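You operate a simulated robot arm through the tools that you are given. There is no shell and no other tool.

You run a simulated two-armed robot. Do the job below in one go: nothing can be reset, and whatever is moved stays where it is left.

TASK
Move the red, pink, green and yellow lollies to their own colour holes.

It is judged by the outcome, as a careful person would: the job done as asked, and still so three seconds after it is handed in. It fails if anything else is knocked over, pushed out of place, dropped, spilled or broken.

THE ROBOT
Two 7-joint arms with two-finger parallel grippers on one trunk that stands fixed in place. Base frame: the origin is at the foot of the trunk, x ahead of it, y to its left, z up; the work surface is at about z = 84. Units: cm, rad, N and s.
The left shoulder is at [6, 14.3, 99.1], the right one opposite. With the tool pointing down near the work surface each hand reaches from about 32 to 74 cm from the base axis, measured 20 degrees to its own side. Payload 1.57 kg a hand.
The TCP of each hand is the grasp point between the finger pads, 3 cm short of the fingertips. In the tool frame z runs along the fingers and y along their closing line. The gripper opens to 11 cm. The fingers are 2.4 cm wide and 1.2 cm thick; the gripper's body (4.8 by 11.2 cm) begins 7.8 cm behind the TCP.
Orientation is that of the tool frame in the base frame, as a unit quaternion [w, x, y, z]. With the fingers straight down and closing along the base's y, the tool's x points along the base's -x, its y along +y and its z along -z.

THE INTERFACE
- The arms move only by the tool move_arm. It takes "left_rows", "right_rows" or both (then of equal length, played together; a hand with none holds still); each is a list of rows, each a list of 7 numbers: the shift along the tool's x, y, z in units of 40 mm (1.0 is 40 mm), then the turn, a rotation vector about the tool's x, y, z in units of 8 degrees (1.0 is 8 degrees), then the closure in counts, from 0 (fully open) to 255 (shut). In form: [[tx, ty, tz, ax, ay, az, claw], ...]. A call has 1 to 20 rows; each row shifts and turns the commanded pose from where the row before left it, along the tool's axes as they then stand. A call with a number of a shift or a turn outside -1 to 1 is refused whole. A row lasts 0.2 s, in which the tool goes at most 5 cm and 0.15 rad; a call with a longer step from one row to the next is refused whole, and so is a gripper value outside its range. A pose out of reach is approached as far as the arm can. The call stops where the force on the tool passes 40 N (or 10 N more than at its start, if that is more) or the arm is blocked; 0.2 s more then pass. The fingers move at their own pace (about 4.5 cm/s each) and stop on an object; they squeeze with about 31 N. The grip force told is the motor's: it shows also when the fingers shut on nothing. Time passes only in rows, and 0.2 s behind the last, so rows that do not move let the fingers close. It gives the time, the measured TCP pose, the force on the tool (base axes), the opening and the grip force at its end, in the units of the frame above (readings bear some noise), with the torque about the TCP (base axes, N m) and any sound that the robot's microphone picked up.
- Cameras (640 x 400 px; columns grow to the right, rows downward): "scene" is now at [4.45, -2.33, 160.37]; the picture's right is [-0.30, -0.95, 0.00], its down [-0.71, 0.22, -0.67] and it looks along [0.64, -0.20, -0.74] (base axes); focal length 315 px, centre (320, 200). "left" rides on the left gripper at [7, -1.6, -14.1] in its tool frame; the picture's right is [0.23, 0.97, 0.00], its down [-0.86, 0.20, -0.48] and it looks along [-0.47, 0.11, 0.88] (tool axes); focal length 222 px, centre (320, 200). "right" rides on the right gripper at [7, 1.6, -14.1] in its tool frame; the picture's right is [-0.23, 0.97, 0.00], its down [-0.86, -0.20, -0.48] and it looks along [-0.47, -0.11, 0.88] (tool axes); focal length 222 px, centre (320, 200). There is no depth. A picture from a camera that has moved, and an enlarged one, comes with that camera's place and axes in the base frame and with its lens.
- grab_frame(camera): a new picture of that camera. No time passes.
- slide_trunk(by): slides the trunk up (or, below 0, down) by that many cm; the arms and the scene camera ride with it, the base frame stays. It gives what a move gives, with no picture.
- pan_tilt(pan, tilt): turns the head with the scene camera to pan (to the left, within 1.501 rad either way) and tilt (down, from -0.506 to 1.204), counted from straight ahead of the robot. It gives what a move gives.
- close_up(camera, box): a new picture of the part [left, top, right, bottom] of that camera's present view, enlarged. No time passes.
- finish_job(): hands the job in; it is judged then, once.

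Places have to be worked out from the pictures, the camera data and where the tool is seen. Open the grippers and draw the arms clear of the work before you hand the job in, unless the task says otherwise.

The tools are called after ">>>" as a command line: name --argument value ..., lists and objects as JSON in quotes. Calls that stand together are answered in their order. move_arm: Moves the arms, as the interface text tells. Its arguments: {"type":"object","properties":{"left_rows":{"type":"array","items":{"type":"array","items":{"type":"number"}}},"right_rows":{"type":"array","items":{"type":"array","items":{"type":"number"}}}},"required":[]} The other tools are called the same way: slide_trunk (by) slides the trunk up or down; pan_tilt (pan, tilt) turns the head that bears the scene camera; grab_frame (camera) takes a picture; close_up (camera, box) takes an enlarged picture of a part of a camera's view; finish_job () hands the job in.

At the start:

```text
time: 0.0
left_eef_pos: [45.38, 8.39, 117.87]
left_tool_rot: [0.001, 0.001, 1.0, 0.001]
left_contact_force: [0.0, 0.9, 0.2]
left_torque: [-0.01, 0.0, -0.01]
left_width: 11.01
left_gripper_force: 0.1
right_eef_pos: [37.08, -27.37, 117.84]
right_tool_rot: [0.001, 0.0, 1.0, 0.0]
right_contact_force: [0.3, 0.6, -0.1]
right_torque: [0.01, -0.01, -0.03]
right_width: 10.99
right_gripper_force: 0.1
trunk travel left (down, up): [-59.0, 0.0]
head pan, tilt: [-0.304, 0.836]
```

scene: 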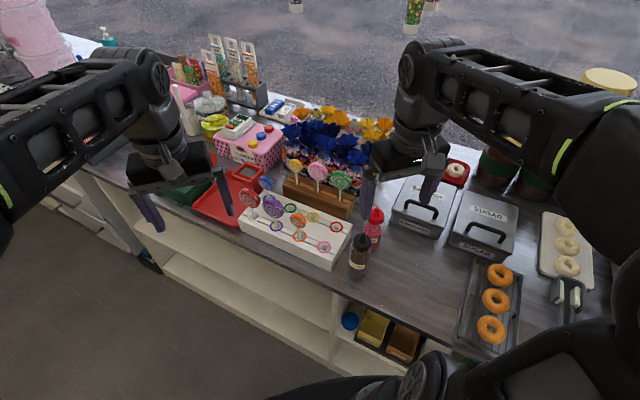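
right: 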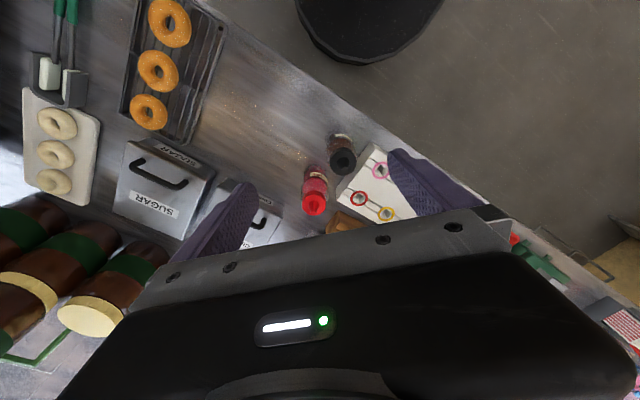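
left: 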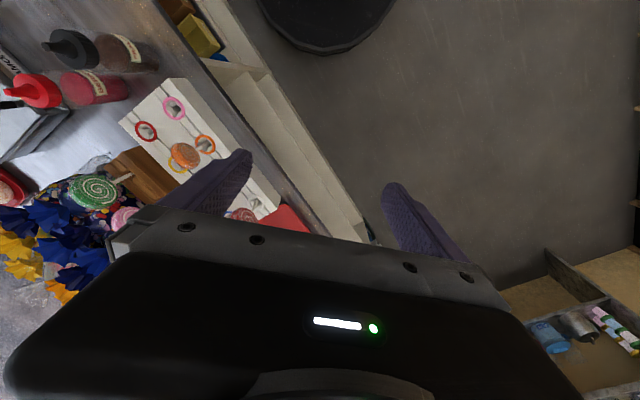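

I begin by enlarging the view of the lollies and the holed board to see what is where.

>>> close_up --camera "scene" --box '[220, 140, 400, 280]'

>>> close_up --camera "left" --box '[40, 60, 320, 240]'

>>> close_up --camera "right" --box '[280, 110, 540, 270]'

```text
2.86 times, centred on (310, 210) of scene
camera zoom: at [4.45, -2.33, 160.37], right [-0.3, -0.95, 0.0], down [-0.71, 0.22, -0.67], along [0.64, -0.2, -0.74], focal length 900 px, centre (349, 171)
```

zoom: 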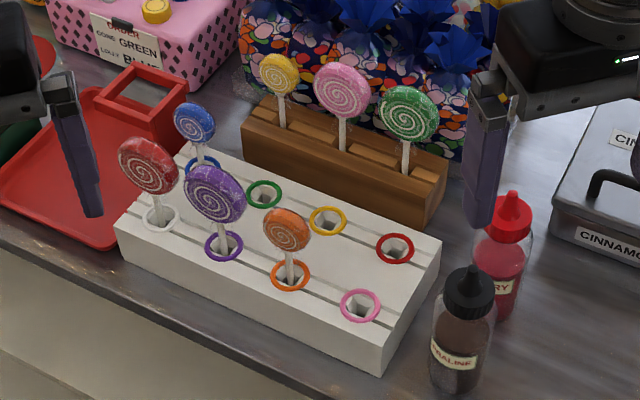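

```text
2.22 times, centred on (180, 150) of left
camera zoom: at [38.41, 6.73, 131.93], right [-0.23, 0.97, 0.0], down [0.85, 0.2, 0.48], along [0.47, 0.11, -0.88], focal length 494 px, centre (631, 311)
```

zoom: 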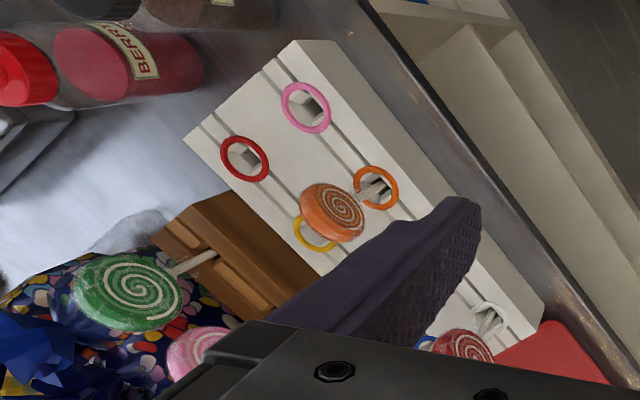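

```text
2.46 times, centred on (410, 190) of right
camera zoom: at [30.12, -25.76, 131.89], right [0.23, 0.97, 0.0], down [0.86, -0.2, 0.48], along [0.47, -0.11, -0.88], focal length 547 px, centre (98, 225)
```

zoom: 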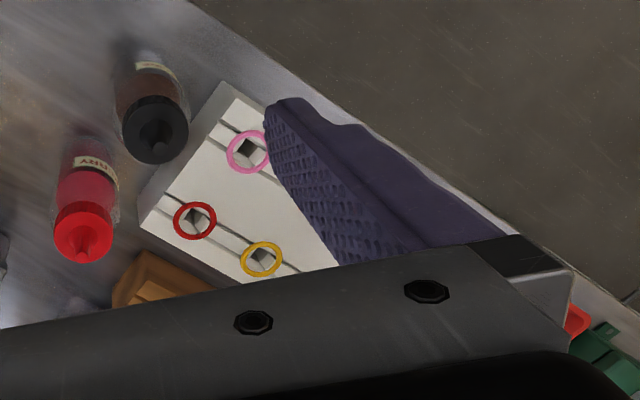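

The board holds eight ringed holes: red sits in the white hole, while yellow, pink and green sit in the wooden rack behind; purple, orange and blue are already home. I take tighter views for precise places and the lollies' facing.

>>> close_up --camera "scene" --box '[280, 150, 360, 200]'

>>> close_up --camera "scene" --box '[232, 170, 312, 220]'

>>> close_up --camera "scene" --box '[280, 200, 360, 250]'

>>> close_up --camera "scene" --box '[310, 230, 390, 280]'

```text
8.00 times, centred on (320, 175) of scene
camera zoom: at [4.45, -2.33, 160.37], right [-0.3, -0.95, 0.0], down [-0.71, 0.22, -0.67], along [0.64, -0.2, -0.74], focal length 2520 px, centre (320, 400)
```

zoom: 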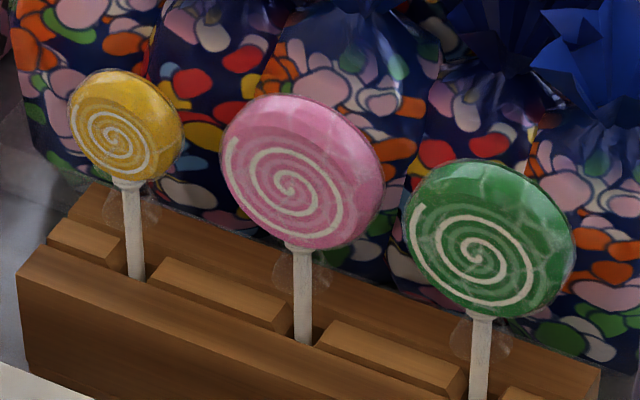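

```text
8.00 times, centred on (272, 195) of scene
camera zoom: at [4.45, -2.33, 160.37], right [-0.3, -0.95, 0.0], down [-0.71, 0.22, -0.67], along [0.64, -0.2, -0.74], focal length 2520 px, centre (704, 240)
```

zoom: 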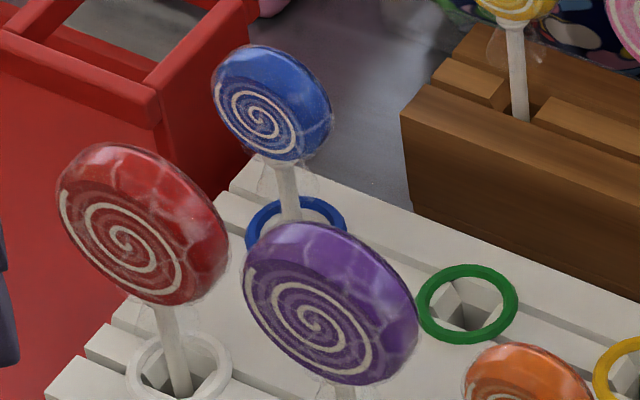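

```text
8.00 times, centred on (320, 225) of scene
camera zoom: at [4.45, -2.33, 160.37], right [-0.3, -0.95, 0.0], down [-0.71, 0.22, -0.67], along [0.64, -0.2, -0.74], focal length 2520 px, centre (320, 0)
```

zoom: 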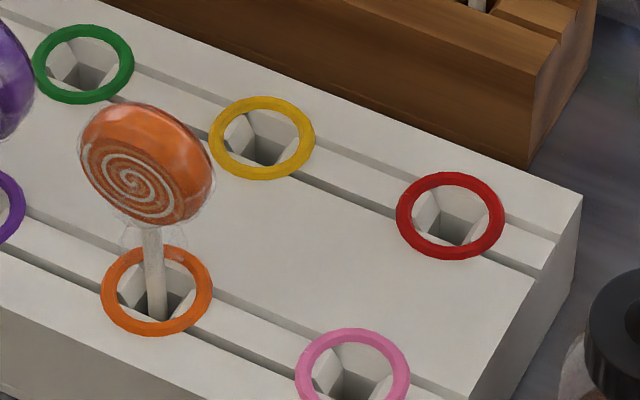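

```text
8.00 times, centred on (350, 255) of scene
camera zoom: at [4.45, -2.33, 160.37], right [-0.3, -0.95, 0.0], down [-0.71, 0.22, -0.67], along [0.64, -0.2, -0.74], focal length 2520 px, centre (80, -240)
```

zoom: 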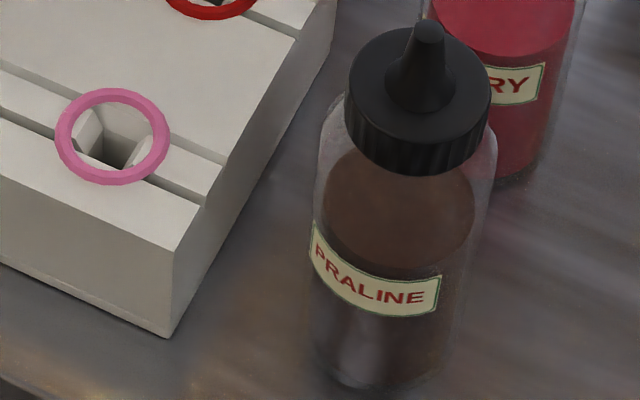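

The board top is at about z = 89.6, its holes on a 7.5 cm grid turned 45°: red hole ≈ (54.4, -22.8), yellow ≈ (59.7, -17.5), green ≈ (65.0, -12.2), pink ≈ (49.0, -17.4). The disc faces look toward the counter front, so I draw the left arm away and take the right hand, yawed 45°, above the rack's right end for a look along the row.

>>> move_arm --left_rows '[[0.417, 0.917, 0, 0, 0, 0, 0], [0.417, 0.917, 0, 0, 0, 0, 0], [0.417, 0.917, 0, 0, 0, 0, 0], [0.417, 0.917, 0, 0, 0, 0, 0], [0.417, 0.917, 0, 0, 0, 0, 0], [0.417, 0.917, 0, 0, 0, 0, 0], [0, 0, 0, 0, 0, 0, 0], [0, 0, 0, 0, 0, 0, 0], [0, 0, 0, 0, 0, 0, 0], [0, 0, 0, 0, 0, 0, 0], [0, 0, 0, 0, 0, 0, 0]]' --right_rows '[[-0.82, -0.305, 0, 0, 0, 0, 0], [-0.82, -0.305, 0, 0, 0, 0, 0], [-0.82, -0.305, 0, 0, 0, 0, 0], [-0.82, -0.305, 0, 0, 0, 0, 0], [-0.82, -0.305, 0, 0, 0, 0, 0], [0, 0, 0, 0, 0, -0.9375, 0], [0, 0, 0, 0, 0, -0.9375, 0], [0, 0, 0, 0, 0, -0.9375, 0], [0, 0, 0, 0, 0, -0.9375, 0], [0, 0, 0, 0, 0, -0.9375, 0], [0, 0, 0, 0, 0, -0.9375, 0]]'

>>> grab_frame --camera "right"

>>> grab_frame --camera "scene"

```text
time: 2.4
left_eef_pos: [35.54, 29.62, 117.69]
left_tool_rot: [0.001, 0.0, 1.0, -0.001]
left_contact_force: [0.9, 0.1, -0.8]
left_torque: [0.01, -0.01, 0.01]
left_width: 10.98
left_gripper_force: 0.1
left hand out of reach, approached as far as the arm can: row 3
right_eef_pos: [50.33, -32.1, 116.21]
right_tool_rot: [0.002, -0.383, 0.924, -0.003]
right_contact_force: [-0.9, -0.4, 0.2]
right_torque: [0.0, -0.01, -0.02]
right_width: 10.99
right_gripper_force: 0.0
right hand out of reach, approached as far as the arm can: row 2, 4, 5
trunk travel left (down, up): [-59.0, 0.0]
head pan, tilt: [-0.304, 0.836]
```

```text
taken
camera right: at [44.1, -35.93, 130.34], right [-0.53, 0.85, 0.0], down [0.74, 0.47, 0.48], along [0.41, 0.25, -0.88], focal length 222 px, centre (320, 200)
```

right: 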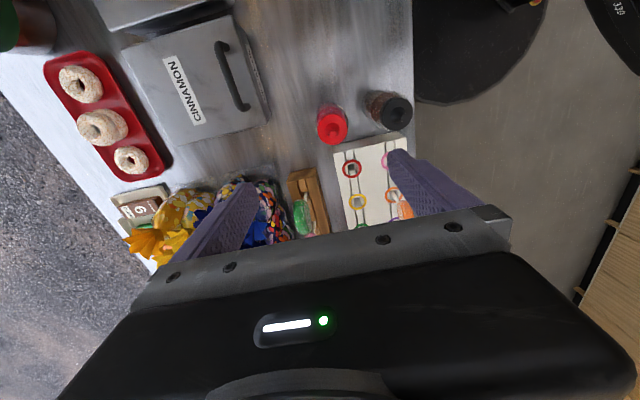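

```text
taken
camera scene: at [4.46, -2.32, 160.37], right [-0.3, -0.95, 0.0], down [-0.71, 0.22, -0.67], along [0.64, -0.2, -0.74], focal length 315 px, centre (320, 200)
```

scene: 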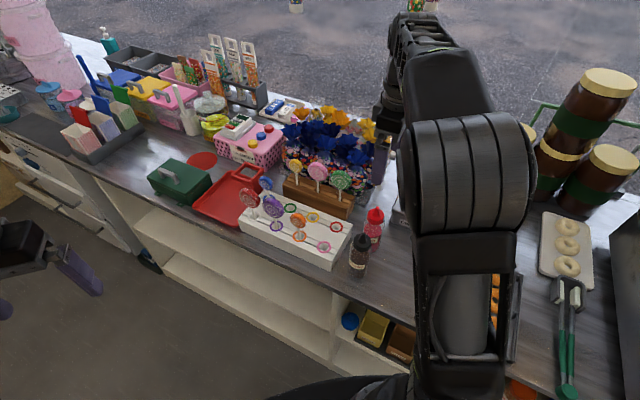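

The reach is short this high up with the tool vertical, so I will later tilt the fingers along the row. Now I zoom in on the gap between the discs and the sweet bags behind them.

>>> close_up --camera "right" --box '[250, 160, 346, 240]'

>>> close_up --camera "scene" --box '[270, 120, 366, 200]'

```text
5.00 times, centred on (298, 200) of right
camera zoom: at [44.1, -35.93, 130.34], right [-0.53, 0.85, 0.0], down [0.74, 0.47, 0.48], along [0.41, 0.25, -0.88], focal length 1111 px, centre (430, 200)
```

zoom: 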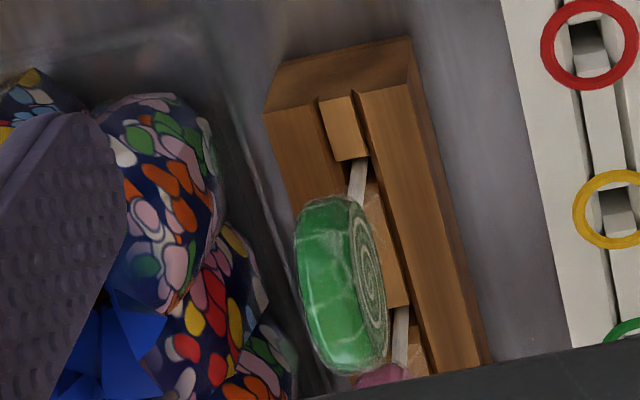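

```text
5.00 times, centred on (318, 160) of scene
camera zoom: at [4.46, -2.32, 160.37], right [-0.3, -0.95, 0.0], down [-0.71, 0.22, -0.67], along [0.64, -0.2, -0.74], focal length 1575 px, centre (330, 400)
```

zoom: 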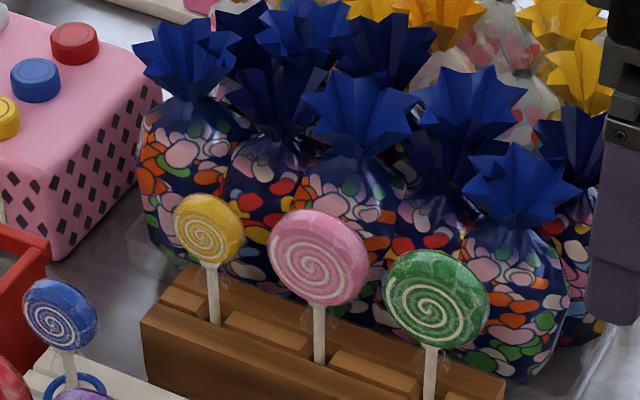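

There is roughly 4 cm between the disc backs and the bags, enough for a finger. I tilt the hand 30° along the row (a turn about its closing line), which eases the reach and gives a profile view.

>>> move_arm --right_rows '[[0, 0, 0, 0, -0.9375, 0, 0], [0, 0, 0, 0, -0.9375, 0, 0], [0, 0, 0, 0, -0.9375, 0, 0], [0, 0, 0, 0, -0.9375, 0, 0], [0, 0, 0, 0, 0, 0, 0]]'

>>> grab_frame --camera "right"

>>> close_up --camera "right" --box '[230, 110, 410, 222]'

```text
time: 3.6
left_eef_pos: [35.76, 29.7, 117.68]
left_tool_rot: [0.0, 0.0, 1.0, 0.0]
left_contact_force: [0.1, -1.2, -0.2]
left_torque: [-0.03, 0.03, 0.02]
left_width: 11.02
left_gripper_force: 0.1
right_eef_pos: [50.46, -32.17, 116.29]
right_tool_rot: [0.24, -0.369, 0.893, 0.099]
right_contact_force: [0.2, 0.3, -0.2]
right_torque: [0.0, -0.01, 0.01]
right_width: 10.98
right_gripper_force: 0.1
trunk travel left (down, up): [-59.0, 0.0]
head pan, tilt: [-0.304, 0.836]
```

```text
taken
camera right: at [39.94, -40.25, 125.04], right [-0.55, 0.83, 0.11], down [0.5, 0.21, 0.84], along [0.67, 0.52, -0.53], focal length 222 px, centre (320, 200)
```

right: 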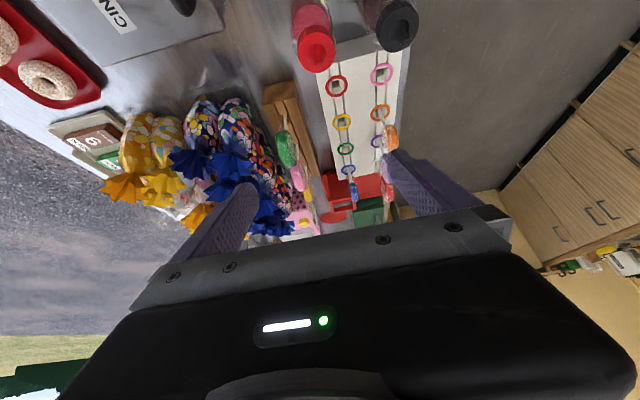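

```text
3.56 times, centred on (320, 166) of right
camera zoom: at [39.94, -40.25, 125.04], right [-0.55, 0.83, 0.11], down [0.5, 0.21, 0.84], along [0.67, 0.52, -0.53], focal length 790 px, centre (320, 321)
```

zoom: 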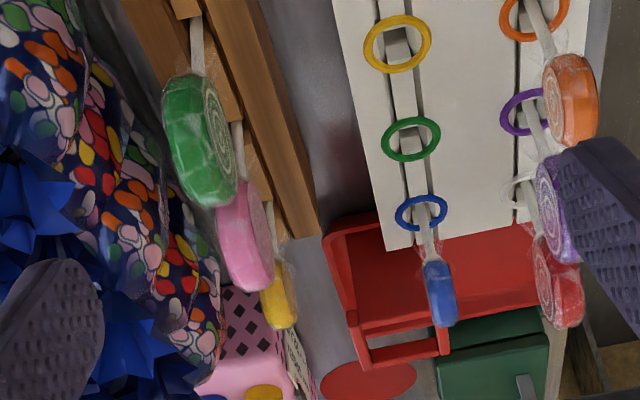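

Triangulating from both cameras, the discs' centres are about green (64.1, -27.3, 97.6), pink (69.4, -22.0, 97.6), yellow (74.6, -16.7, 96.9) and red (65.1, -1.5, 97.4). I take the right hand, part-open at about 4.6 cm, to a point some 10 cm above the green lolly.

>>> move_arm --right_rows '[[-0.449, -0.3875, 0.859, 0, 0, 0, 148], [-0.449, -0.3875, 0.859, 0, 0, 0, 148], [-0.449, -0.3875, 0.859, 0, 0, 0, 148], [-0.449, -0.3875, 0.859, 0, 0, 0, 148], [0, 0, 0, 0, 0, 0, 148], [0, 0, 0, 0, 0, 0, 148]]'

>>> grab_frame --camera "right"

>>> grab_frame --camera "scene"

```text
time: 5.0
left_eef_pos: [35.84, 29.66, 117.67]
left_tool_rot: [-0.001, 0.0, 1.0, 0.0]
left_contact_force: [-0.2, -0.4, 0.8]
left_torque: [0.01, -0.01, -0.02]
left_width: 11.01
left_gripper_force: 0.1
right_eef_pos: [58.49, -23.18, 110.36]
right_tool_rot: [0.238, -0.37, 0.892, 0.099]
right_contact_force: [0.2, 0.6, 0.4]
right_torque: [-0.03, 0.02, 0.02]
right_width: 4.63
right_gripper_force: 0.1
right hand out of reach, approached as far as the arm can: row 1, 2, 3, 4
trunk travel left (down, up): [-59.0, 0.0]
head pan, tilt: [-0.304, 0.836]
```

```text
taken
camera right: at [47.94, -31.35, 119.17], right [-0.55, 0.83, 0.11], down [0.5, 0.21, 0.84], along [0.67, 0.52, -0.53], focal length 222 px, centre (320, 200)
```

right: 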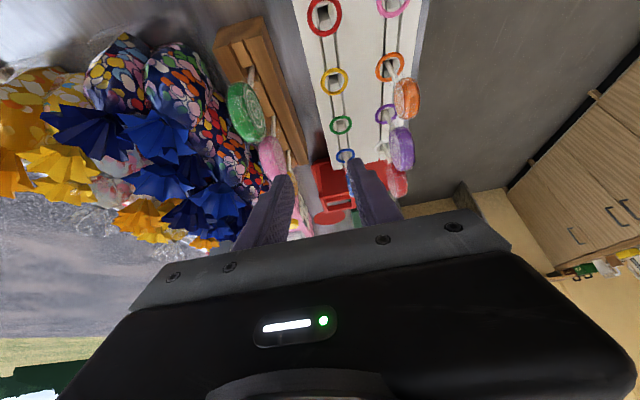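

```text
taken
camera scene: at [4.51, -2.25, 160.37], right [-0.3, -0.95, 0.0], down [-0.71, 0.22, -0.67], along [0.64, -0.2, -0.74], focal length 315 px, centre (320, 200)
```

scene: 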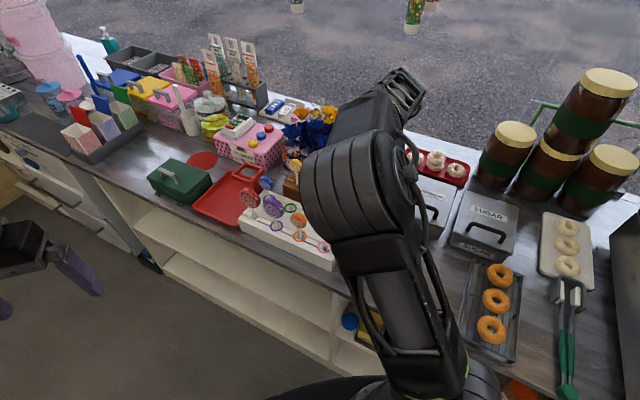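

The hand stopped short at (58.5, -23.2, 110.4) since the arm's path was limited there. I try again in finer steps toward the point above the green lolly, still well above everything.

>>> move_arm --right_rows '[[0.0112, -0.2867, 0.1071, 0, 0, 0, 148], [0.0112, -0.2867, 0.1071, 0, 0, 0, 148], [0.0112, -0.2867, 0.1071, 0, 0, 0, 148], [0.0112, -0.2867, 0.1071, 0, 0, 0, 148], [0.0112, -0.2867, 0.1071, 0, 0, 0, 148], [0.0112, -0.2867, 0.1071, 0, 0, 0, 148]]'

```text
time: 6.4
left_eef_pos: [35.81, 29.69, 117.68]
left_tool_rot: [0.001, -0.001, 1.0, 0.0]
left_contact_force: [-0.2, 0.8, -1.4]
left_torque: [0.0, -0.01, 0.0]
left_width: 11.0
left_gripper_force: 0.0
right_eef_pos: [58.5, -23.24, 110.37]
right_tool_rot: [0.239, -0.369, 0.893, 0.099]
right_contact_force: [-0.1, 0.6, 0.1]
right_torque: [0.0, -0.05, -0.01]
right_width: 4.62
right_gripper_force: 0.0
right hand out of reach, approached as far as the arm can: row 1, 2, 3, 4, 5, 6
trunk travel left (down, up): [-59.0, 0.0]
head pan, tilt: [-0.304, 0.836]
```

Moving outward is blocked in this twist of the wrist, so gripping the disc faces from here is out. I back off a little, untilt, and turn the hand 90° to close along the row instead (on the disc rims), where the tilt will point away from the robot and off the bags.

>>> move_arm --right_rows '[[0.405, 0.68, -0.2345, 0, 0, 0, 100], [0.405, 0.68, -0.2345, 0, 0, 0, 100], [0, 0, 0, 0, 0.9375, 0, 100], [0, 0, 0, 0, 0.9375, 0, 100], [0, 0, 0, 0, 0.9375, 0, 100], [0, 0, 0, 0, 0.9375, 0, 100], [0, 0, 0, 0, 0, 0.9375, 100], [0, 0, 0, 0, 0, 0.9375, 100], [0, 0, 0, 0, 0, 0.9375, 100], [0, 0, 0, 0, 0, 0.9375, 100], [0, 0, 0, 0, 0, 0.9375, 100], [0, 0, 0, 0, 0, 0.9375, 100], [0, 0, 0, 0, 0, 0.9375, 100], [0, 0, 0, 0, 0, 0.9375, 100], [0, 0, 0, 0, 0, 0.9375, 100], [0, 0, 0, 0, 0, 0.9375, 100], [0, 0, 0, 0, 0, 0.9375, 100], [0, 0, 0, 0, 0, 0.9375, 100]]'

```text
time: 10.2
left_eef_pos: [35.81, 29.61, 117.81]
left_tool_rot: [0.002, 0.0, 1.0, 0.0]
left_contact_force: [-0.6, -0.2, 0.1]
left_torque: [-0.03, 0.03, -0.02]
left_width: 11.0
left_gripper_force: 0.2
right_eef_pos: [51.87, -21.99, 110.38]
right_tool_rot: [0.0, 0.383, 0.924, 0.001]
right_contact_force: [0.1, -0.3, -0.6]
right_torque: [0.01, 0.01, 0.01]
right_width: 6.69
right_gripper_force: 0.0
trunk travel left (down, up): [-59.0, 0.0]
head pan, tilt: [-0.304, 0.836]
```

The hand now closes along the row direction. I tilt it 40° (fingers pointing away toward the back) and probe whether it reaches above the farthest lolly, yellow, staying at z ≈ 109.

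>>> move_arm --right_rows '[[0, 0, 0, 0, -1, 0, 100], [0, 0, 0, 0, -1, 0, 100], [0, 0, 0, 0, -1, 0, 100], [0, 0, 0, 0, -1, 0, 100], [0, 0, 0, 0, -1, 0, 100], [-0.355, 0.825, 0.374, 0, 0, 0, 100], [-0.355, 0.825, 0.374, 0, 0, 0, 100], [-0.355, 0.825, 0.374, 0, 0, 0, 100], [-0.355, 0.825, 0.374, 0, 0, 0, 100], [-0.355, 0.825, 0.374, 0, 0, 0, 100], [-0.355, 0.825, 0.374, 0, 0, 0, 100]]'

>>> grab_frame --camera "right"

>>> grab_frame --camera "scene"

```text
time: 12.6
left_eef_pos: [35.77, 29.52, 117.78]
left_tool_rot: [0.001, 0.0, 1.0, 0.0]
left_contact_force: [0.2, -0.2, -0.3]
left_torque: [0.04, -0.04, 0.02]
left_width: 10.99
left_gripper_force: 0.0
right_eef_pos: [71.76, -17.42, 109.07]
right_tool_rot: [0.316, 0.359, 0.868, -0.131]
right_contact_force: [0.0, 0.6, 0.6]
right_torque: [0.0, 0.0, 0.02]
right_width: 6.7
right_gripper_force: 0.1
right hand out of reach, approached as far as the arm can: row 11
trunk travel left (down, up): [-59.0, 0.0]
head pan, tilt: [-0.304, 0.836]
```

```text
taken
camera right: at [62.57, -6.12, 115.5], right [0.81, 0.56, 0.15], down [0.1, -0.39, 0.92], along [0.57, -0.73, -0.37], focal length 222 px, centre (320, 200)
```

right: 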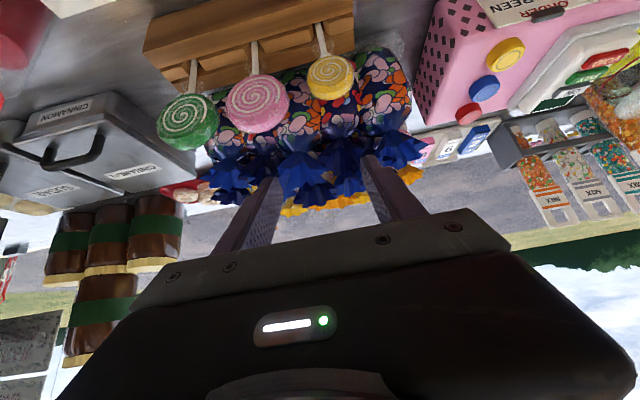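

```text
taken
camera scene: at [4.33, -2.3, 160.38], right [-0.3, -0.95, 0.0], down [-0.71, 0.22, -0.67], along [0.64, -0.2, -0.74], focal length 315 px, centre (320, 200)
```

scene: 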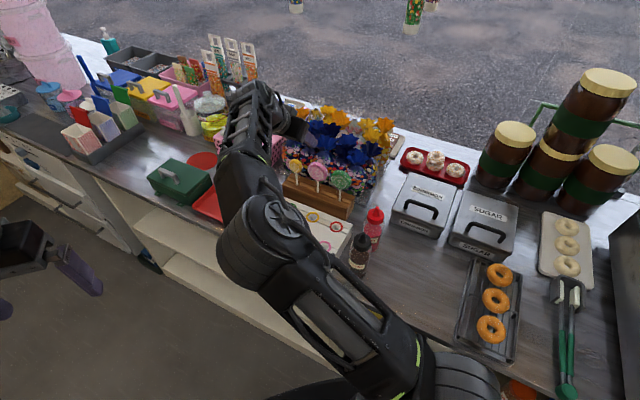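

This orientation reaches well and the camera looks face-on at the three lollies. I zoom in to measure the gaps between the discs.

>>> close_up --camera "right" --box '[140, 10, 380, 170]'

```text
2.50 times, centred on (260, 90) of right
camera zoom: at [62.57, -6.12, 115.5], right [0.81, 0.56, 0.15], down [0.1, -0.39, 0.92], along [0.57, -0.73, -0.37], focal length 555 px, centre (470, 475)
```

zoom: 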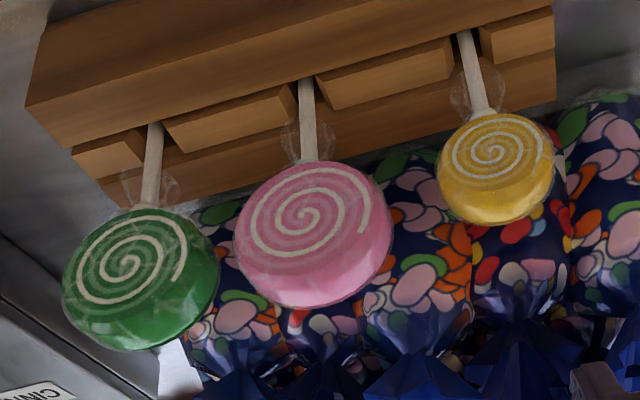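

The measured centres agree: spacing 7.5 cm, big discs about 5.9 cm wide, yellow about 4.4 cm, so a finger fits between yellow and pink. Before descending I look at the hand itself from the scene camera, to judge its bulk near the red and blue lollies.

>>> close_up --camera "scene" --box '[200, 70, 360, 270]'

>>> grab_frame --camera "left"

```text
2.00 times, centred on (280, 170) of scene
camera zoom: at [4.33, -2.3, 160.38], right [-0.3, -0.95, 0.0], down [-0.71, 0.22, -0.67], along [0.64, -0.2, -0.74], focal length 630 px, centre (400, 260)
```

zoom: 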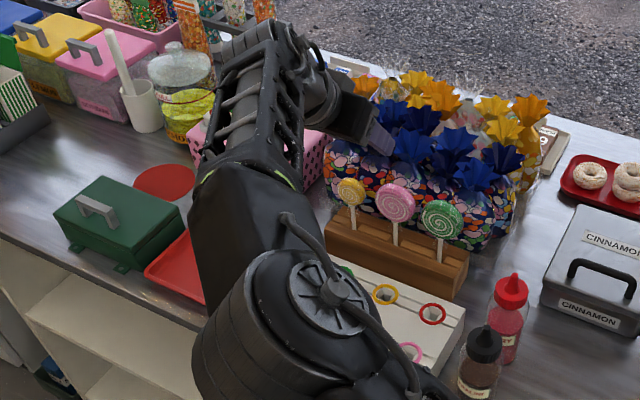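

```text
taken
camera left: at [28.72, 27.98, 131.84], right [-0.23, 0.97, 0.0], down [0.85, 0.2, 0.48], along [0.47, 0.11, -0.88], focal length 222 px, centre (320, 200)
```

left: 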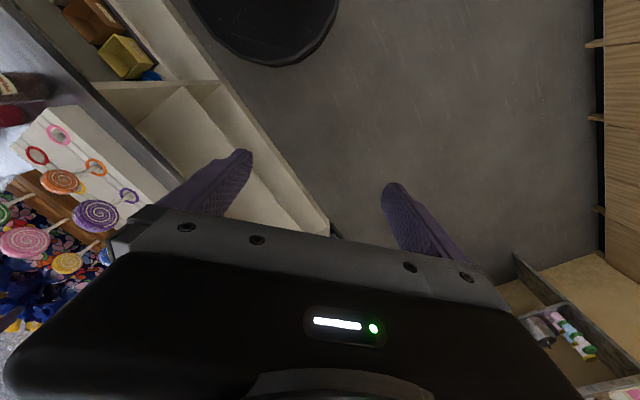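

There is ample room under the forearm. I move to a pre-grasp 8 cm back along the finger axis from the yellow disc, with the fingers opened to about 5.6 cm.

>>> move_arm --right_rows '[[0.8475, 0.31, 0.181, 0, 0, 0, 125], [0.8475, 0.31, 0.181, 0, 0, 0, 125], [0, 0, 0, 0, 0, 0, 125]]'

>>> grab_frame --camera "right"

>>> close_up --camera "right" --box '[180, 60, 420, 220]'

```text
time: 13.4
left_eef_pos: [35.73, 29.47, 117.73]
left_tool_rot: [0.001, 0.0, 1.0, 0.001]
left_contact_force: [-0.1, 0.3, 0.6]
left_torque: [-0.01, 0.01, -0.01]
left_width: 10.98
left_gripper_force: 0.0
right_eef_pos: [70.5, -12.67, 103.72]
right_tool_rot: [0.316, 0.36, 0.868, -0.131]
right_contact_force: [0.6, -0.1, 0.7]
right_torque: [0.0, 0.0, 0.03]
right_width: 5.63
right_gripper_force: 0.1
trunk travel left (down, up): [-59.0, 0.0]
head pan, tilt: [-0.304, 0.836]
```

```text
taken
camera right: at [61.39, -1.37, 110.03], right [0.81, 0.57, 0.15], down [0.1, -0.39, 0.92], along [0.57, -0.73, -0.37], focal length 222 px, centre (320, 200)
```

right: 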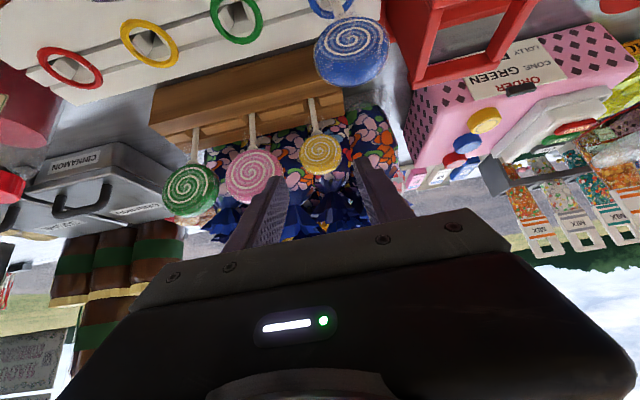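

```text
2.50 times, centred on (300, 140) of right
camera zoom: at [61.39, -1.37, 110.03], right [0.81, 0.57, 0.15], down [0.1, -0.39, 0.92], along [0.57, -0.73, -0.37], focal length 555 px, centre (370, 350)
```

zoom: 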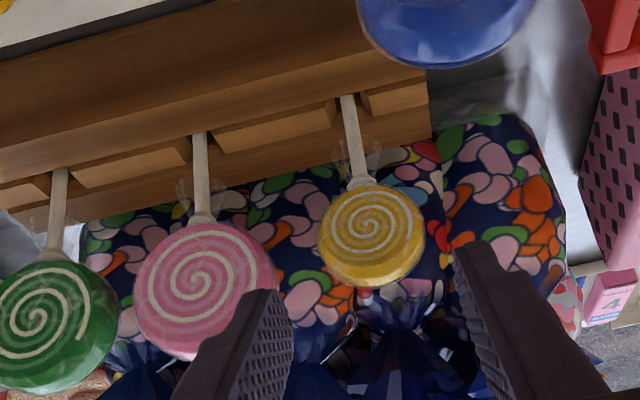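

The fit looks right: the fingers straddle yellow with the left one clear of pink. I advance 8 cm along the finger axis and look before closing.

>>> move_arm --right_rows '[[0, 0, 0.5, 0, 0, 0, 125], [0, 0, 0.5, 0, 0, 0, 125], [0, 0, 0.5, 0, 0, 0, 125], [0, 0, 0.5, 0, 0, 0, 125]]'

>>> grab_frame --camera "right"

>>> close_up --camera "right" --box '[180, 100, 420, 260]'

```text
time: 14.4
left_eef_pos: [35.77, 29.66, 117.68]
left_tool_rot: [0.001, 0.0, 1.0, 0.0]
left_contact_force: [0.4, 0.2, 0.3]
left_torque: [0.02, 0.01, 0.02]
left_width: 11.0
left_gripper_force: 0.0
right_eef_pos: [71.91, -16.07, 98.03]
right_tool_rot: [0.317, 0.36, 0.868, -0.132]
right_contact_force: [-0.1, 0.3, 0.0]
right_torque: [0.01, -0.01, -0.01]
right_width: 5.63
right_gripper_force: 0.2
right hand out of reach, approached as far as the arm can: row 3, 4
trunk travel left (down, up): [-59.0, 0.0]
head pan, tilt: [-0.304, 0.836]
```

```text
taken
camera right: at [62.76, -4.74, 104.34], right [0.81, 0.57, 0.15], down [0.1, -0.39, 0.92], along [0.58, -0.73, -0.37], focal length 222 px, centre (320, 200)
```

right: 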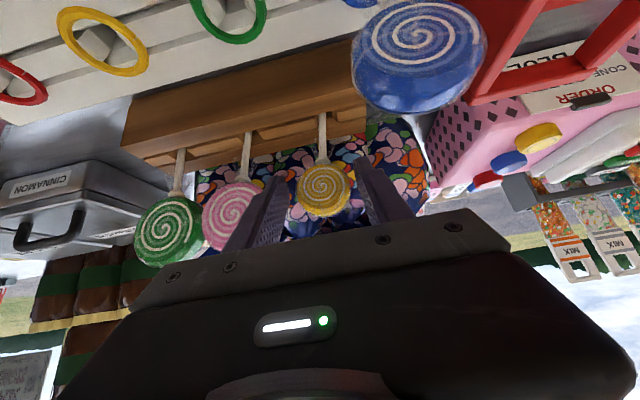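

```text
2.50 times, centred on (300, 180) of right
camera zoom: at [62.76, -4.74, 104.34], right [0.81, 0.57, 0.15], down [0.1, -0.39, 0.92], along [0.58, -0.73, -0.37], focal length 555 px, centre (370, 250)
```

zoom: 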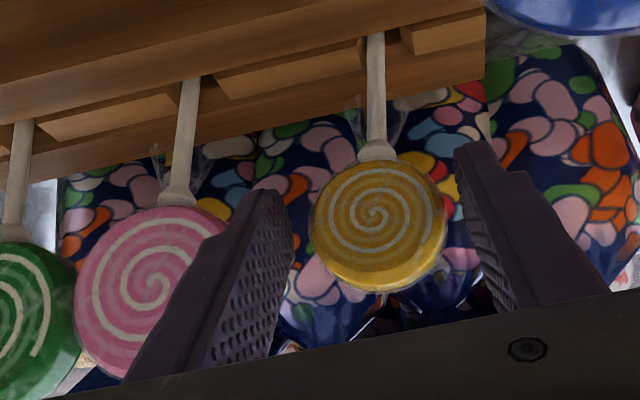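

The arm stopped about 2 cm short of yellow with no contact; this twist limits it there. I back out along the finger axis and return the hand above the board to try a better-aligned yaw.

>>> move_arm --right_rows '[[0, 0, -0.5, 0, 0, 0, 125], [0, 0, -0.5, 0, 0, 0, 125], [0, 0, -0.5, 0, 0, 0, 125], [0, 0, -0.5, 0, 0, 0, 125], [-0.015, -0.845, -0.4965, 0, 0, 0, 125], [-0.015, -0.845, -0.4965, 0, 0, 0, 125], [-0.015, -0.845, -0.4965, 0, 0, 0, 125], [-0.015, -0.845, -0.4965, 0, 0, 0, 125], [-0.015, -0.845, -0.4965, 0, 0, 0, 125], [0, 0, 0, 0, 1, 0, 125], [0, 0, 0, 0, 1, 0, 125], [0, 0, 0, 0, 1, 0, 125], [0, 0, 0, 0, 1, 0, 125], [0, 0, 0, 0, 1, 0, 125]]'

>>> grab_frame --camera "scene"

```text
time: 17.4
left_eef_pos: [35.9, 29.51, 117.69]
left_tool_rot: [0.0, 0.001, 1.0, 0.0]
left_contact_force: [-0.7, 0.4, 0.8]
left_torque: [-0.01, 0.05, -0.04]
left_width: 10.99
left_gripper_force: 0.1
right_eef_pos: [52.05, -20.0, 112.05]
right_tool_rot: [-0.001, 0.383, 0.924, 0.002]
right_contact_force: [0.5, 0.9, -0.2]
right_torque: [0.01, 0.02, -0.01]
right_width: 5.62
right_gripper_force: 0.1
trunk travel left (down, up): [-59.0, 0.0]
head pan, tilt: [-0.304, 0.836]
```

```text
taken
camera scene: at [4.55, -2.4, 160.37], right [-0.3, -0.95, 0.0], down [-0.71, 0.22, -0.67], along [0.64, -0.2, -0.74], focal length 315 px, centre (320, 200)
```

scene: 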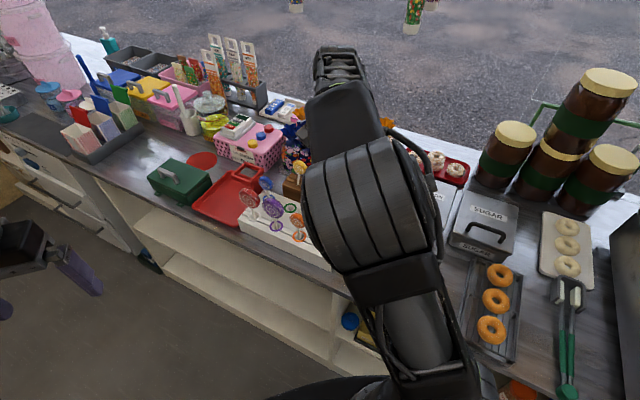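

Now I yaw the hand to about 19° (fingers will close nearly along the disc normals), tilt 32° outward, and probe to a pre-grasp above yellow.

>>> move_arm --right_rows '[[0, 0, 0, 0, 0, -1, 125], [0, 0, 0, 0, 0, -1, 125], [0, 0, 0, 0, 0, -1, 125], [0, 0, 0, 0, 0, -1, 125], [0, 0, 0, 0, 0, -1, 125], [0, 0, 0, 0, 0, -1, 125], [0, 0, 0, 0, 0, -1, 125], [0, 0, 0, 0, 0, -1, 125], [0, 0, 0, 0, -1, 0, 125], [0, 0, 0, 0, -1, 0, 125], [0, 0, 0, 0, -1, 0, 125], [0, 0, 0, 0, -1, 0, 125], [-0.5445, -0.207, 0.785, 0, 0, 0, 125], [-0.5445, -0.207, 0.785, 0, 0, 0, 125], [-0.5445, -0.207, 0.785, 0, 0, 0, 125], [-0.5445, -0.207, 0.785, 0, 0, 0, 125], [-0.5445, -0.207, 0.785, 0, 0, 0, 125]]'

>>> grab_frame --camera "right"

>>> grab_frame --camera "scene"

```text
time: 21.0
left_eef_pos: [35.76, 29.47, 117.84]
left_tool_rot: [0.0, -0.001, 1.0, 0.0]
left_contact_force: [-0.7, 1.1, -0.4]
left_torque: [0.01, -0.03, 0.0]
left_width: 11.0
left_gripper_force: 0.1
right_eef_pos: [67.07, -18.27, 105.78]
right_tool_rot: [0.273, -0.16, 0.948, 0.047]
right_contact_force: [0.3, -0.4, 0.7]
right_torque: [0.01, -0.03, -0.03]
right_width: 5.59
right_gripper_force: 0.1
right hand out of reach, approached as far as the arm can: row 17
trunk travel left (down, up): [-59.0, 0.0]
head pan, tilt: [-0.304, 0.836]
```

```text
taken
camera right: at [53.86, -21.35, 114.0], right [-0.14, 0.98, 0.12], down [0.51, -0.03, 0.86], along [0.85, 0.18, -0.5], focal length 222 px, centre (320, 200)
```

right: 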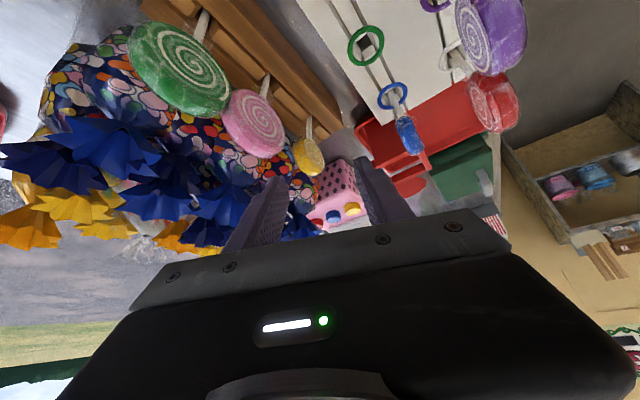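

```text
taken
camera scene: at [4.32, -2.46, 160.38], right [-0.3, -0.95, 0.0], down [-0.71, 0.22, -0.67], along [0.64, -0.2, -0.74], focal length 315 px, centre (320, 200)
```

scene: 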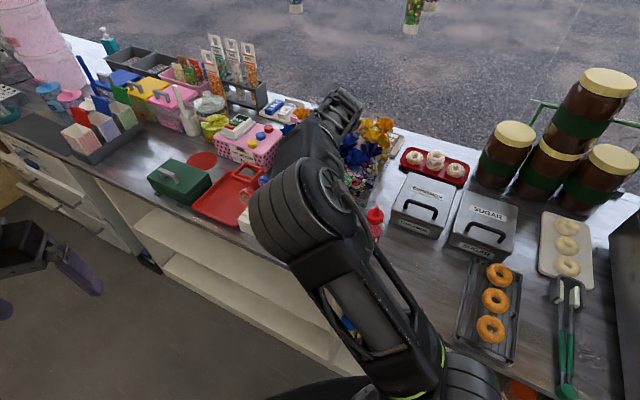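

The readings and pictures suggest the right elbow has drifted inward, so the wrist runs out of sideways travel. I retreat, untilt, and yaw the hand strongly the positive way close in, to coax the elbow back outward.

>>> move_arm --right_rows '[[0.533, -0.006, -0.737, 0, 0, 0, 125], [0.533, -0.006, -0.737, 0, 0, 0, 125], [0.533, -0.006, -0.737, 0, 0, 0, 125], [0.533, -0.006, -0.737, 0, 0, 0, 125], [0.533, -0.006, -0.737, 0, 0, 0, 125], [0.533, -0.006, -0.737, 0, 0, 0, 125], [0, 0, 0, 0, 1, 0, 125], [0, 0, 0, 0, 1, 0, 125], [0, 0, 0, 0, 1, 0, 125], [0, 0, 0, 0, 1, 0, 125], [0, 0, 0, 0, 0, -1, 125], [0, 0, 0, 0, 0, -1, 125], [0, 0, 0, 0, 0, -1, 125], [0, 0, 0, 0, 0, -1, 125], [0, 0, 0, 0, 0, -1, 125], [0, 0, 0, 0, 0, -1, 125], [0, 0, 0, 0, 0, -1, 125], [0, 0, 0, 0, 0, -1, 125], [0, 0, 0, 0, 0, -1, 125], [0, 0, 0, 0, 0, -1, 125]]'

>>> grab_frame --camera "scene"

```text
time: 25.2
left_eef_pos: [35.64, 29.5, 117.8]
left_tool_rot: [0.001, 0.0, 1.0, 0.0]
left_contact_force: [-0.6, 0.1, 0.1]
left_torque: [0.05, 0.02, 0.02]
left_width: 10.99
left_gripper_force: 0.1
right_eef_pos: [48.07, -24.97, 113.88]
right_tool_rot: [0.0, 0.761, -0.648, 0.0]
right_contact_force: [0.1, -0.3, 0.1]
right_torque: [-0.01, -0.03, 0.0]
right_width: 5.63
right_gripper_force: 0.1
trunk travel left (down, up): [-59.0, 0.0]
head pan, tilt: [-0.304, 0.836]
```

```text
taken
camera scene: at [4.45, -2.33, 160.37], right [-0.3, -0.95, 0.0], down [-0.71, 0.22, -0.67], along [0.64, -0.2, -0.74], focal length 315 px, centre (320, 200)
```

scene: 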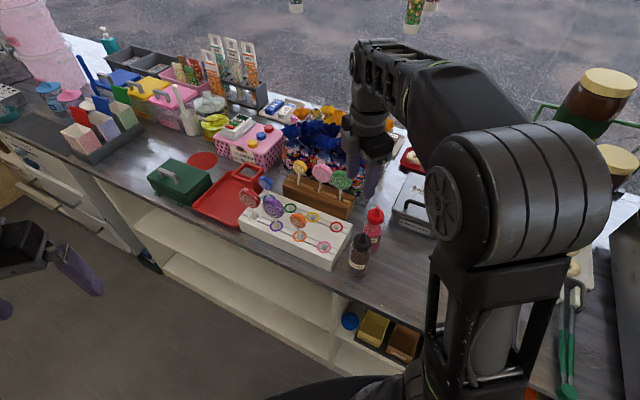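

The elbow swung outward as hoped. I yaw back to 45°, tilt 30° along the row, and check the elbow.

>>> move_arm --right_rows '[[0, 0, 0, 0, 0, 0.964, 125], [0, 0, 0, 0, 0, 0.964, 125], [0, 0, 0, 0, 0, 0.964, 125], [0, 0, 0, 0, 0, 0.964, 125], [0, 0, 0, 0, 0, 0.964, 125], [0, 0, 0, 0, 0, 0.964, 125], [0, 0, 0, 0, 0, 0.964, 125], [0, 0, 0, 0, -0.9375, 0, 148], [0, 0, 0, 0, -0.9375, 0, 148], [0, 0, 0, 0, -0.9375, 0, 148], [0, 0, 0, 0, -0.9375, 0, 148], [0, 0, 0, 0, 0, 0, 148]]'

>>> grab_frame --camera "scene"

```text
time: 27.8
left_eef_pos: [35.8, 29.56, 117.76]
left_tool_rot: [0.001, 0.0, 1.0, 0.0]
left_contact_force: [-0.3, 0.3, 0.3]
left_torque: [-0.01, 0.02, 0.01]
left_width: 11.02
left_gripper_force: 0.1
right_eef_pos: [48.07, -24.94, 113.85]
right_tool_rot: [0.239, -0.369, 0.893, 0.098]
right_contact_force: [-0.6, -0.4, 0.0]
right_torque: [0.04, 0.03, -0.01]
right_width: 4.63
right_gripper_force: 0.0
trunk travel left (down, up): [-59.0, 0.0]
head pan, tilt: [-0.304, 0.836]
```

```text
taken
camera scene: at [4.46, -2.34, 160.37], right [-0.3, -0.95, 0.0], down [-0.71, 0.22, -0.67], along [0.64, -0.2, -0.74], focal length 315 px, centre (320, 200)
```

scene: 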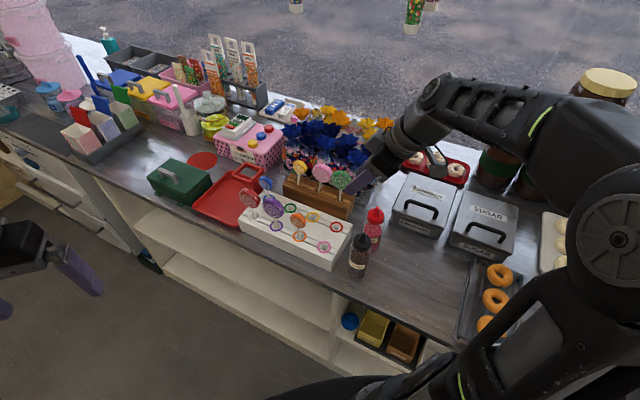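

The elbow is now well out. I move in fine steps to a pre-grasp 9 cm back along the finger axis from the green disc.

>>> move_arm --right_rows '[[-0.0063, -0.6515, 0.4915, 0, 0, 0, 148], [-0.0063, -0.6515, 0.4915, 0, 0, 0, 148], [-0.0063, -0.6515, 0.4915, 0, 0, 0, 148], [-0.0063, -0.6515, 0.4915, 0, 0, 0, 148], [-0.0063, -0.6515, 0.4915, 0, 0, 0, 148], [0, 0, 0, 0, 0, 0, 148]]'

>>> grab_frame --camera "right"

>>> grab_frame --camera "scene"

```text
time: 29.2
left_eef_pos: [35.75, 29.66, 117.82]
left_tool_rot: [0.002, 0.0, 1.0, 0.0]
left_contact_force: [-1.1, 0.0, 0.7]
left_torque: [0.01, 0.0, -0.01]
left_width: 11.01
left_gripper_force: 0.0
right_eef_pos: [60.72, -30.6, 105.53]
right_tool_rot: [0.239, -0.369, 0.892, 0.099]
right_contact_force: [-0.1, -0.3, -0.7]
right_torque: [0.01, -0.04, -0.02]
right_width: 4.62
right_gripper_force: 0.0
trunk travel left (down, up): [-59.0, 0.0]
head pan, tilt: [-0.304, 0.836]
```

```text
taken
camera right: at [50.28, -38.88, 114.29], right [-0.55, 0.83, 0.11], down [0.5, 0.21, 0.84], along [0.67, 0.52, -0.53], focal length 222 px, centre (320, 200)
```

right: 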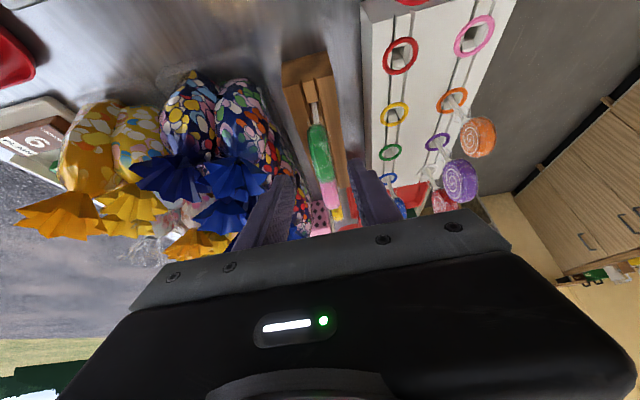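

```text
taken
camera scene: at [4.37, -2.29, 160.38], right [-0.3, -0.95, 0.0], down [-0.71, 0.22, -0.67], along [0.64, -0.2, -0.74], focal length 315 px, centre (320, 200)
```

scene: 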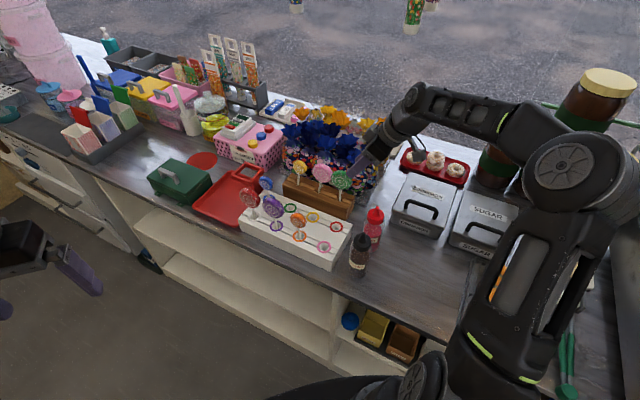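

The pose was reached exactly. I zoom in on the fingers and the row to check alignment with the discs.

>>> close_up --camera "right" --box '[220, 60, 420, 240]'

>>> close_up --camera "scene" --box '[280, 100, 440, 220]'

```text
2.22 times, centred on (320, 150) of right
camera zoom: at [50.28, -38.88, 114.29], right [-0.55, 0.83, 0.11], down [0.5, 0.21, 0.84], along [0.67, 0.52, -0.53], focal length 494 px, centre (320, 311)
```

zoom: 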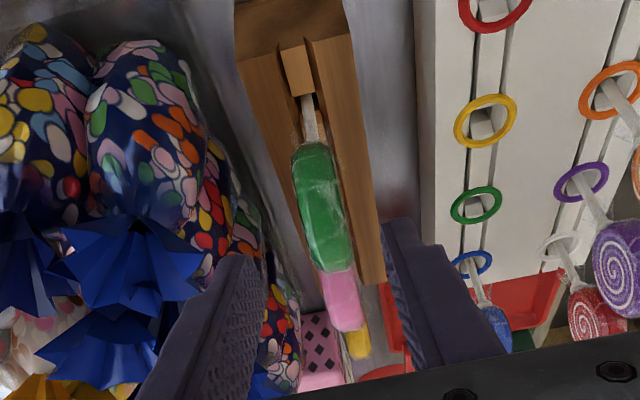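

```text
3.33 times, centred on (360, 160) of scene
camera zoom: at [4.37, -2.29, 160.38], right [-0.3, -0.95, 0.0], down [-0.71, 0.22, -0.67], along [0.64, -0.2, -0.74], focal length 1050 px, centre (187, 333)
```

zoom: 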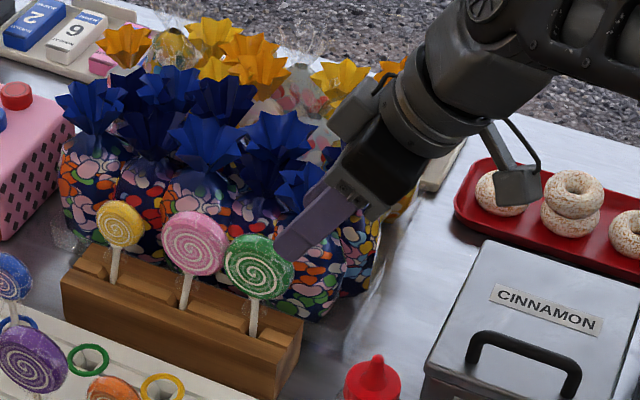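

The target projects exactly at the green disc's centre, between the fingers. I advance 8.2 cm along the finger axis.

>>> move_arm --right_rows '[[0, 0, 0.5125, 0, 0, 0, 148], [0, 0, 0.5125, 0, 0, 0, 148], [0, 0, 0.5125, 0, 0, 0, 148], [0, 0, 0.5125, 0, 0, 0, 148]]'

>>> close_up --camera "right" --box '[220, 80, 420, 260]'

>>> close_up --camera "scene" --box '[280, 100, 440, 220]'

```text
time: 30.2
left_eef_pos: [35.89, 29.52, 117.61]
left_tool_rot: [0.0, 0.001, 1.0, 0.0]
left_contact_force: [-0.5, -0.4, 0.6]
left_torque: [-0.01, 0.0, 0.01]
left_width: 10.96
left_gripper_force: 0.0
right_eef_pos: [63.91, -27.92, 98.35]
right_tool_rot: [0.239, -0.37, 0.892, 0.098]
right_contact_force: [0.2, -1.0, 0.6]
right_torque: [-0.01, 0.02, 0.02]
right_width: 4.62
right_gripper_force: 0.2
trunk travel left (down, up): [-59.0, 0.0]
head pan, tilt: [-0.304, 0.836]
```

```text
2.22 times, centred on (320, 170) of right
camera zoom: at [53.41, -35.99, 107.13], right [-0.55, 0.83, 0.11], down [0.5, 0.21, 0.84], along [0.67, 0.52, -0.53], focal length 494 px, centre (320, 267)
```

zoom: 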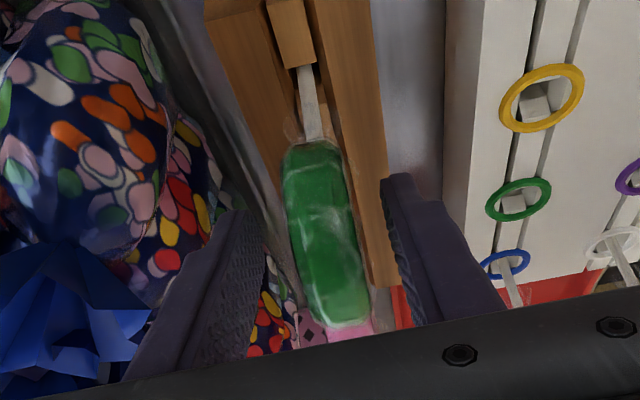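

```text
3.33 times, centred on (360, 160) of scene
camera zoom: at [4.5, -2.33, 160.37], right [-0.3, -0.95, 0.0], down [-0.71, 0.22, -0.67], along [0.64, -0.2, -0.74], focal length 1050 px, centre (187, 333)
```

zoom: 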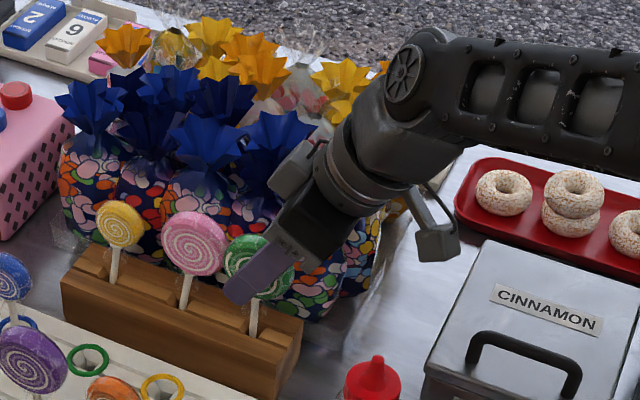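

The fingers straddle the green disc cleanly. I close on it.

>>> move_arm --right_rows '[[0, 0, 0, 0, 0, 0, 200], [0, 0, 0, 0, 0, 0, 230], [0, 0, 0, 0, 0, 0, 255], [0, 0, 0, 0, 0, 0, 255], [0, 0, 0, 0, 0, 0, 255]]'

>>> close_up --camera "right" --box '[220, 80, 420, 260]'

```text
time: 31.4
left_eef_pos: [35.77, 29.5, 117.69]
left_tool_rot: [0.001, 0.0, 1.0, 0.0]
left_contact_force: [-0.1, -0.7, 0.4]
left_torque: [-0.03, 0.02, 0.03]
left_width: 10.98
left_gripper_force: 0.1
right_eef_pos: [63.93, -27.82, 98.38]
right_tool_rot: [0.239, -0.369, 0.893, 0.099]
right_contact_force: [0.1, 0.1, -0.8]
right_torque: [0.02, 0.01, 0.01]
right_width: 1.72
right_gripper_force: 30.7
trunk travel left (down, up): [-59.0, 0.0]
head pan, tilt: [-0.304, 0.836]
```

```text
2.22 times, centred on (320, 170) of right
camera zoom: at [53.37, -35.99, 107.17], right [-0.55, 0.83, 0.11], down [0.5, 0.21, 0.84], along [0.67, 0.52, -0.53], focal length 494 px, centre (320, 267)
```

zoom: 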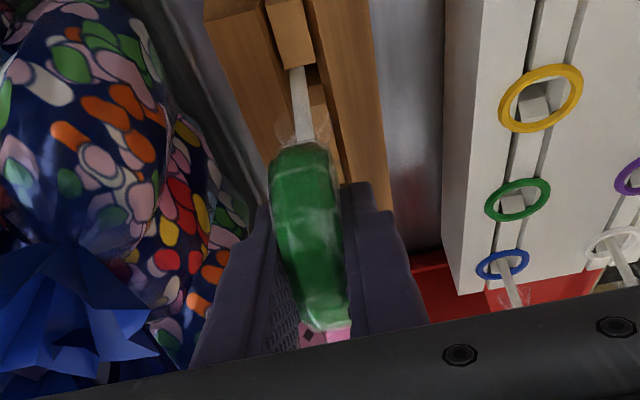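

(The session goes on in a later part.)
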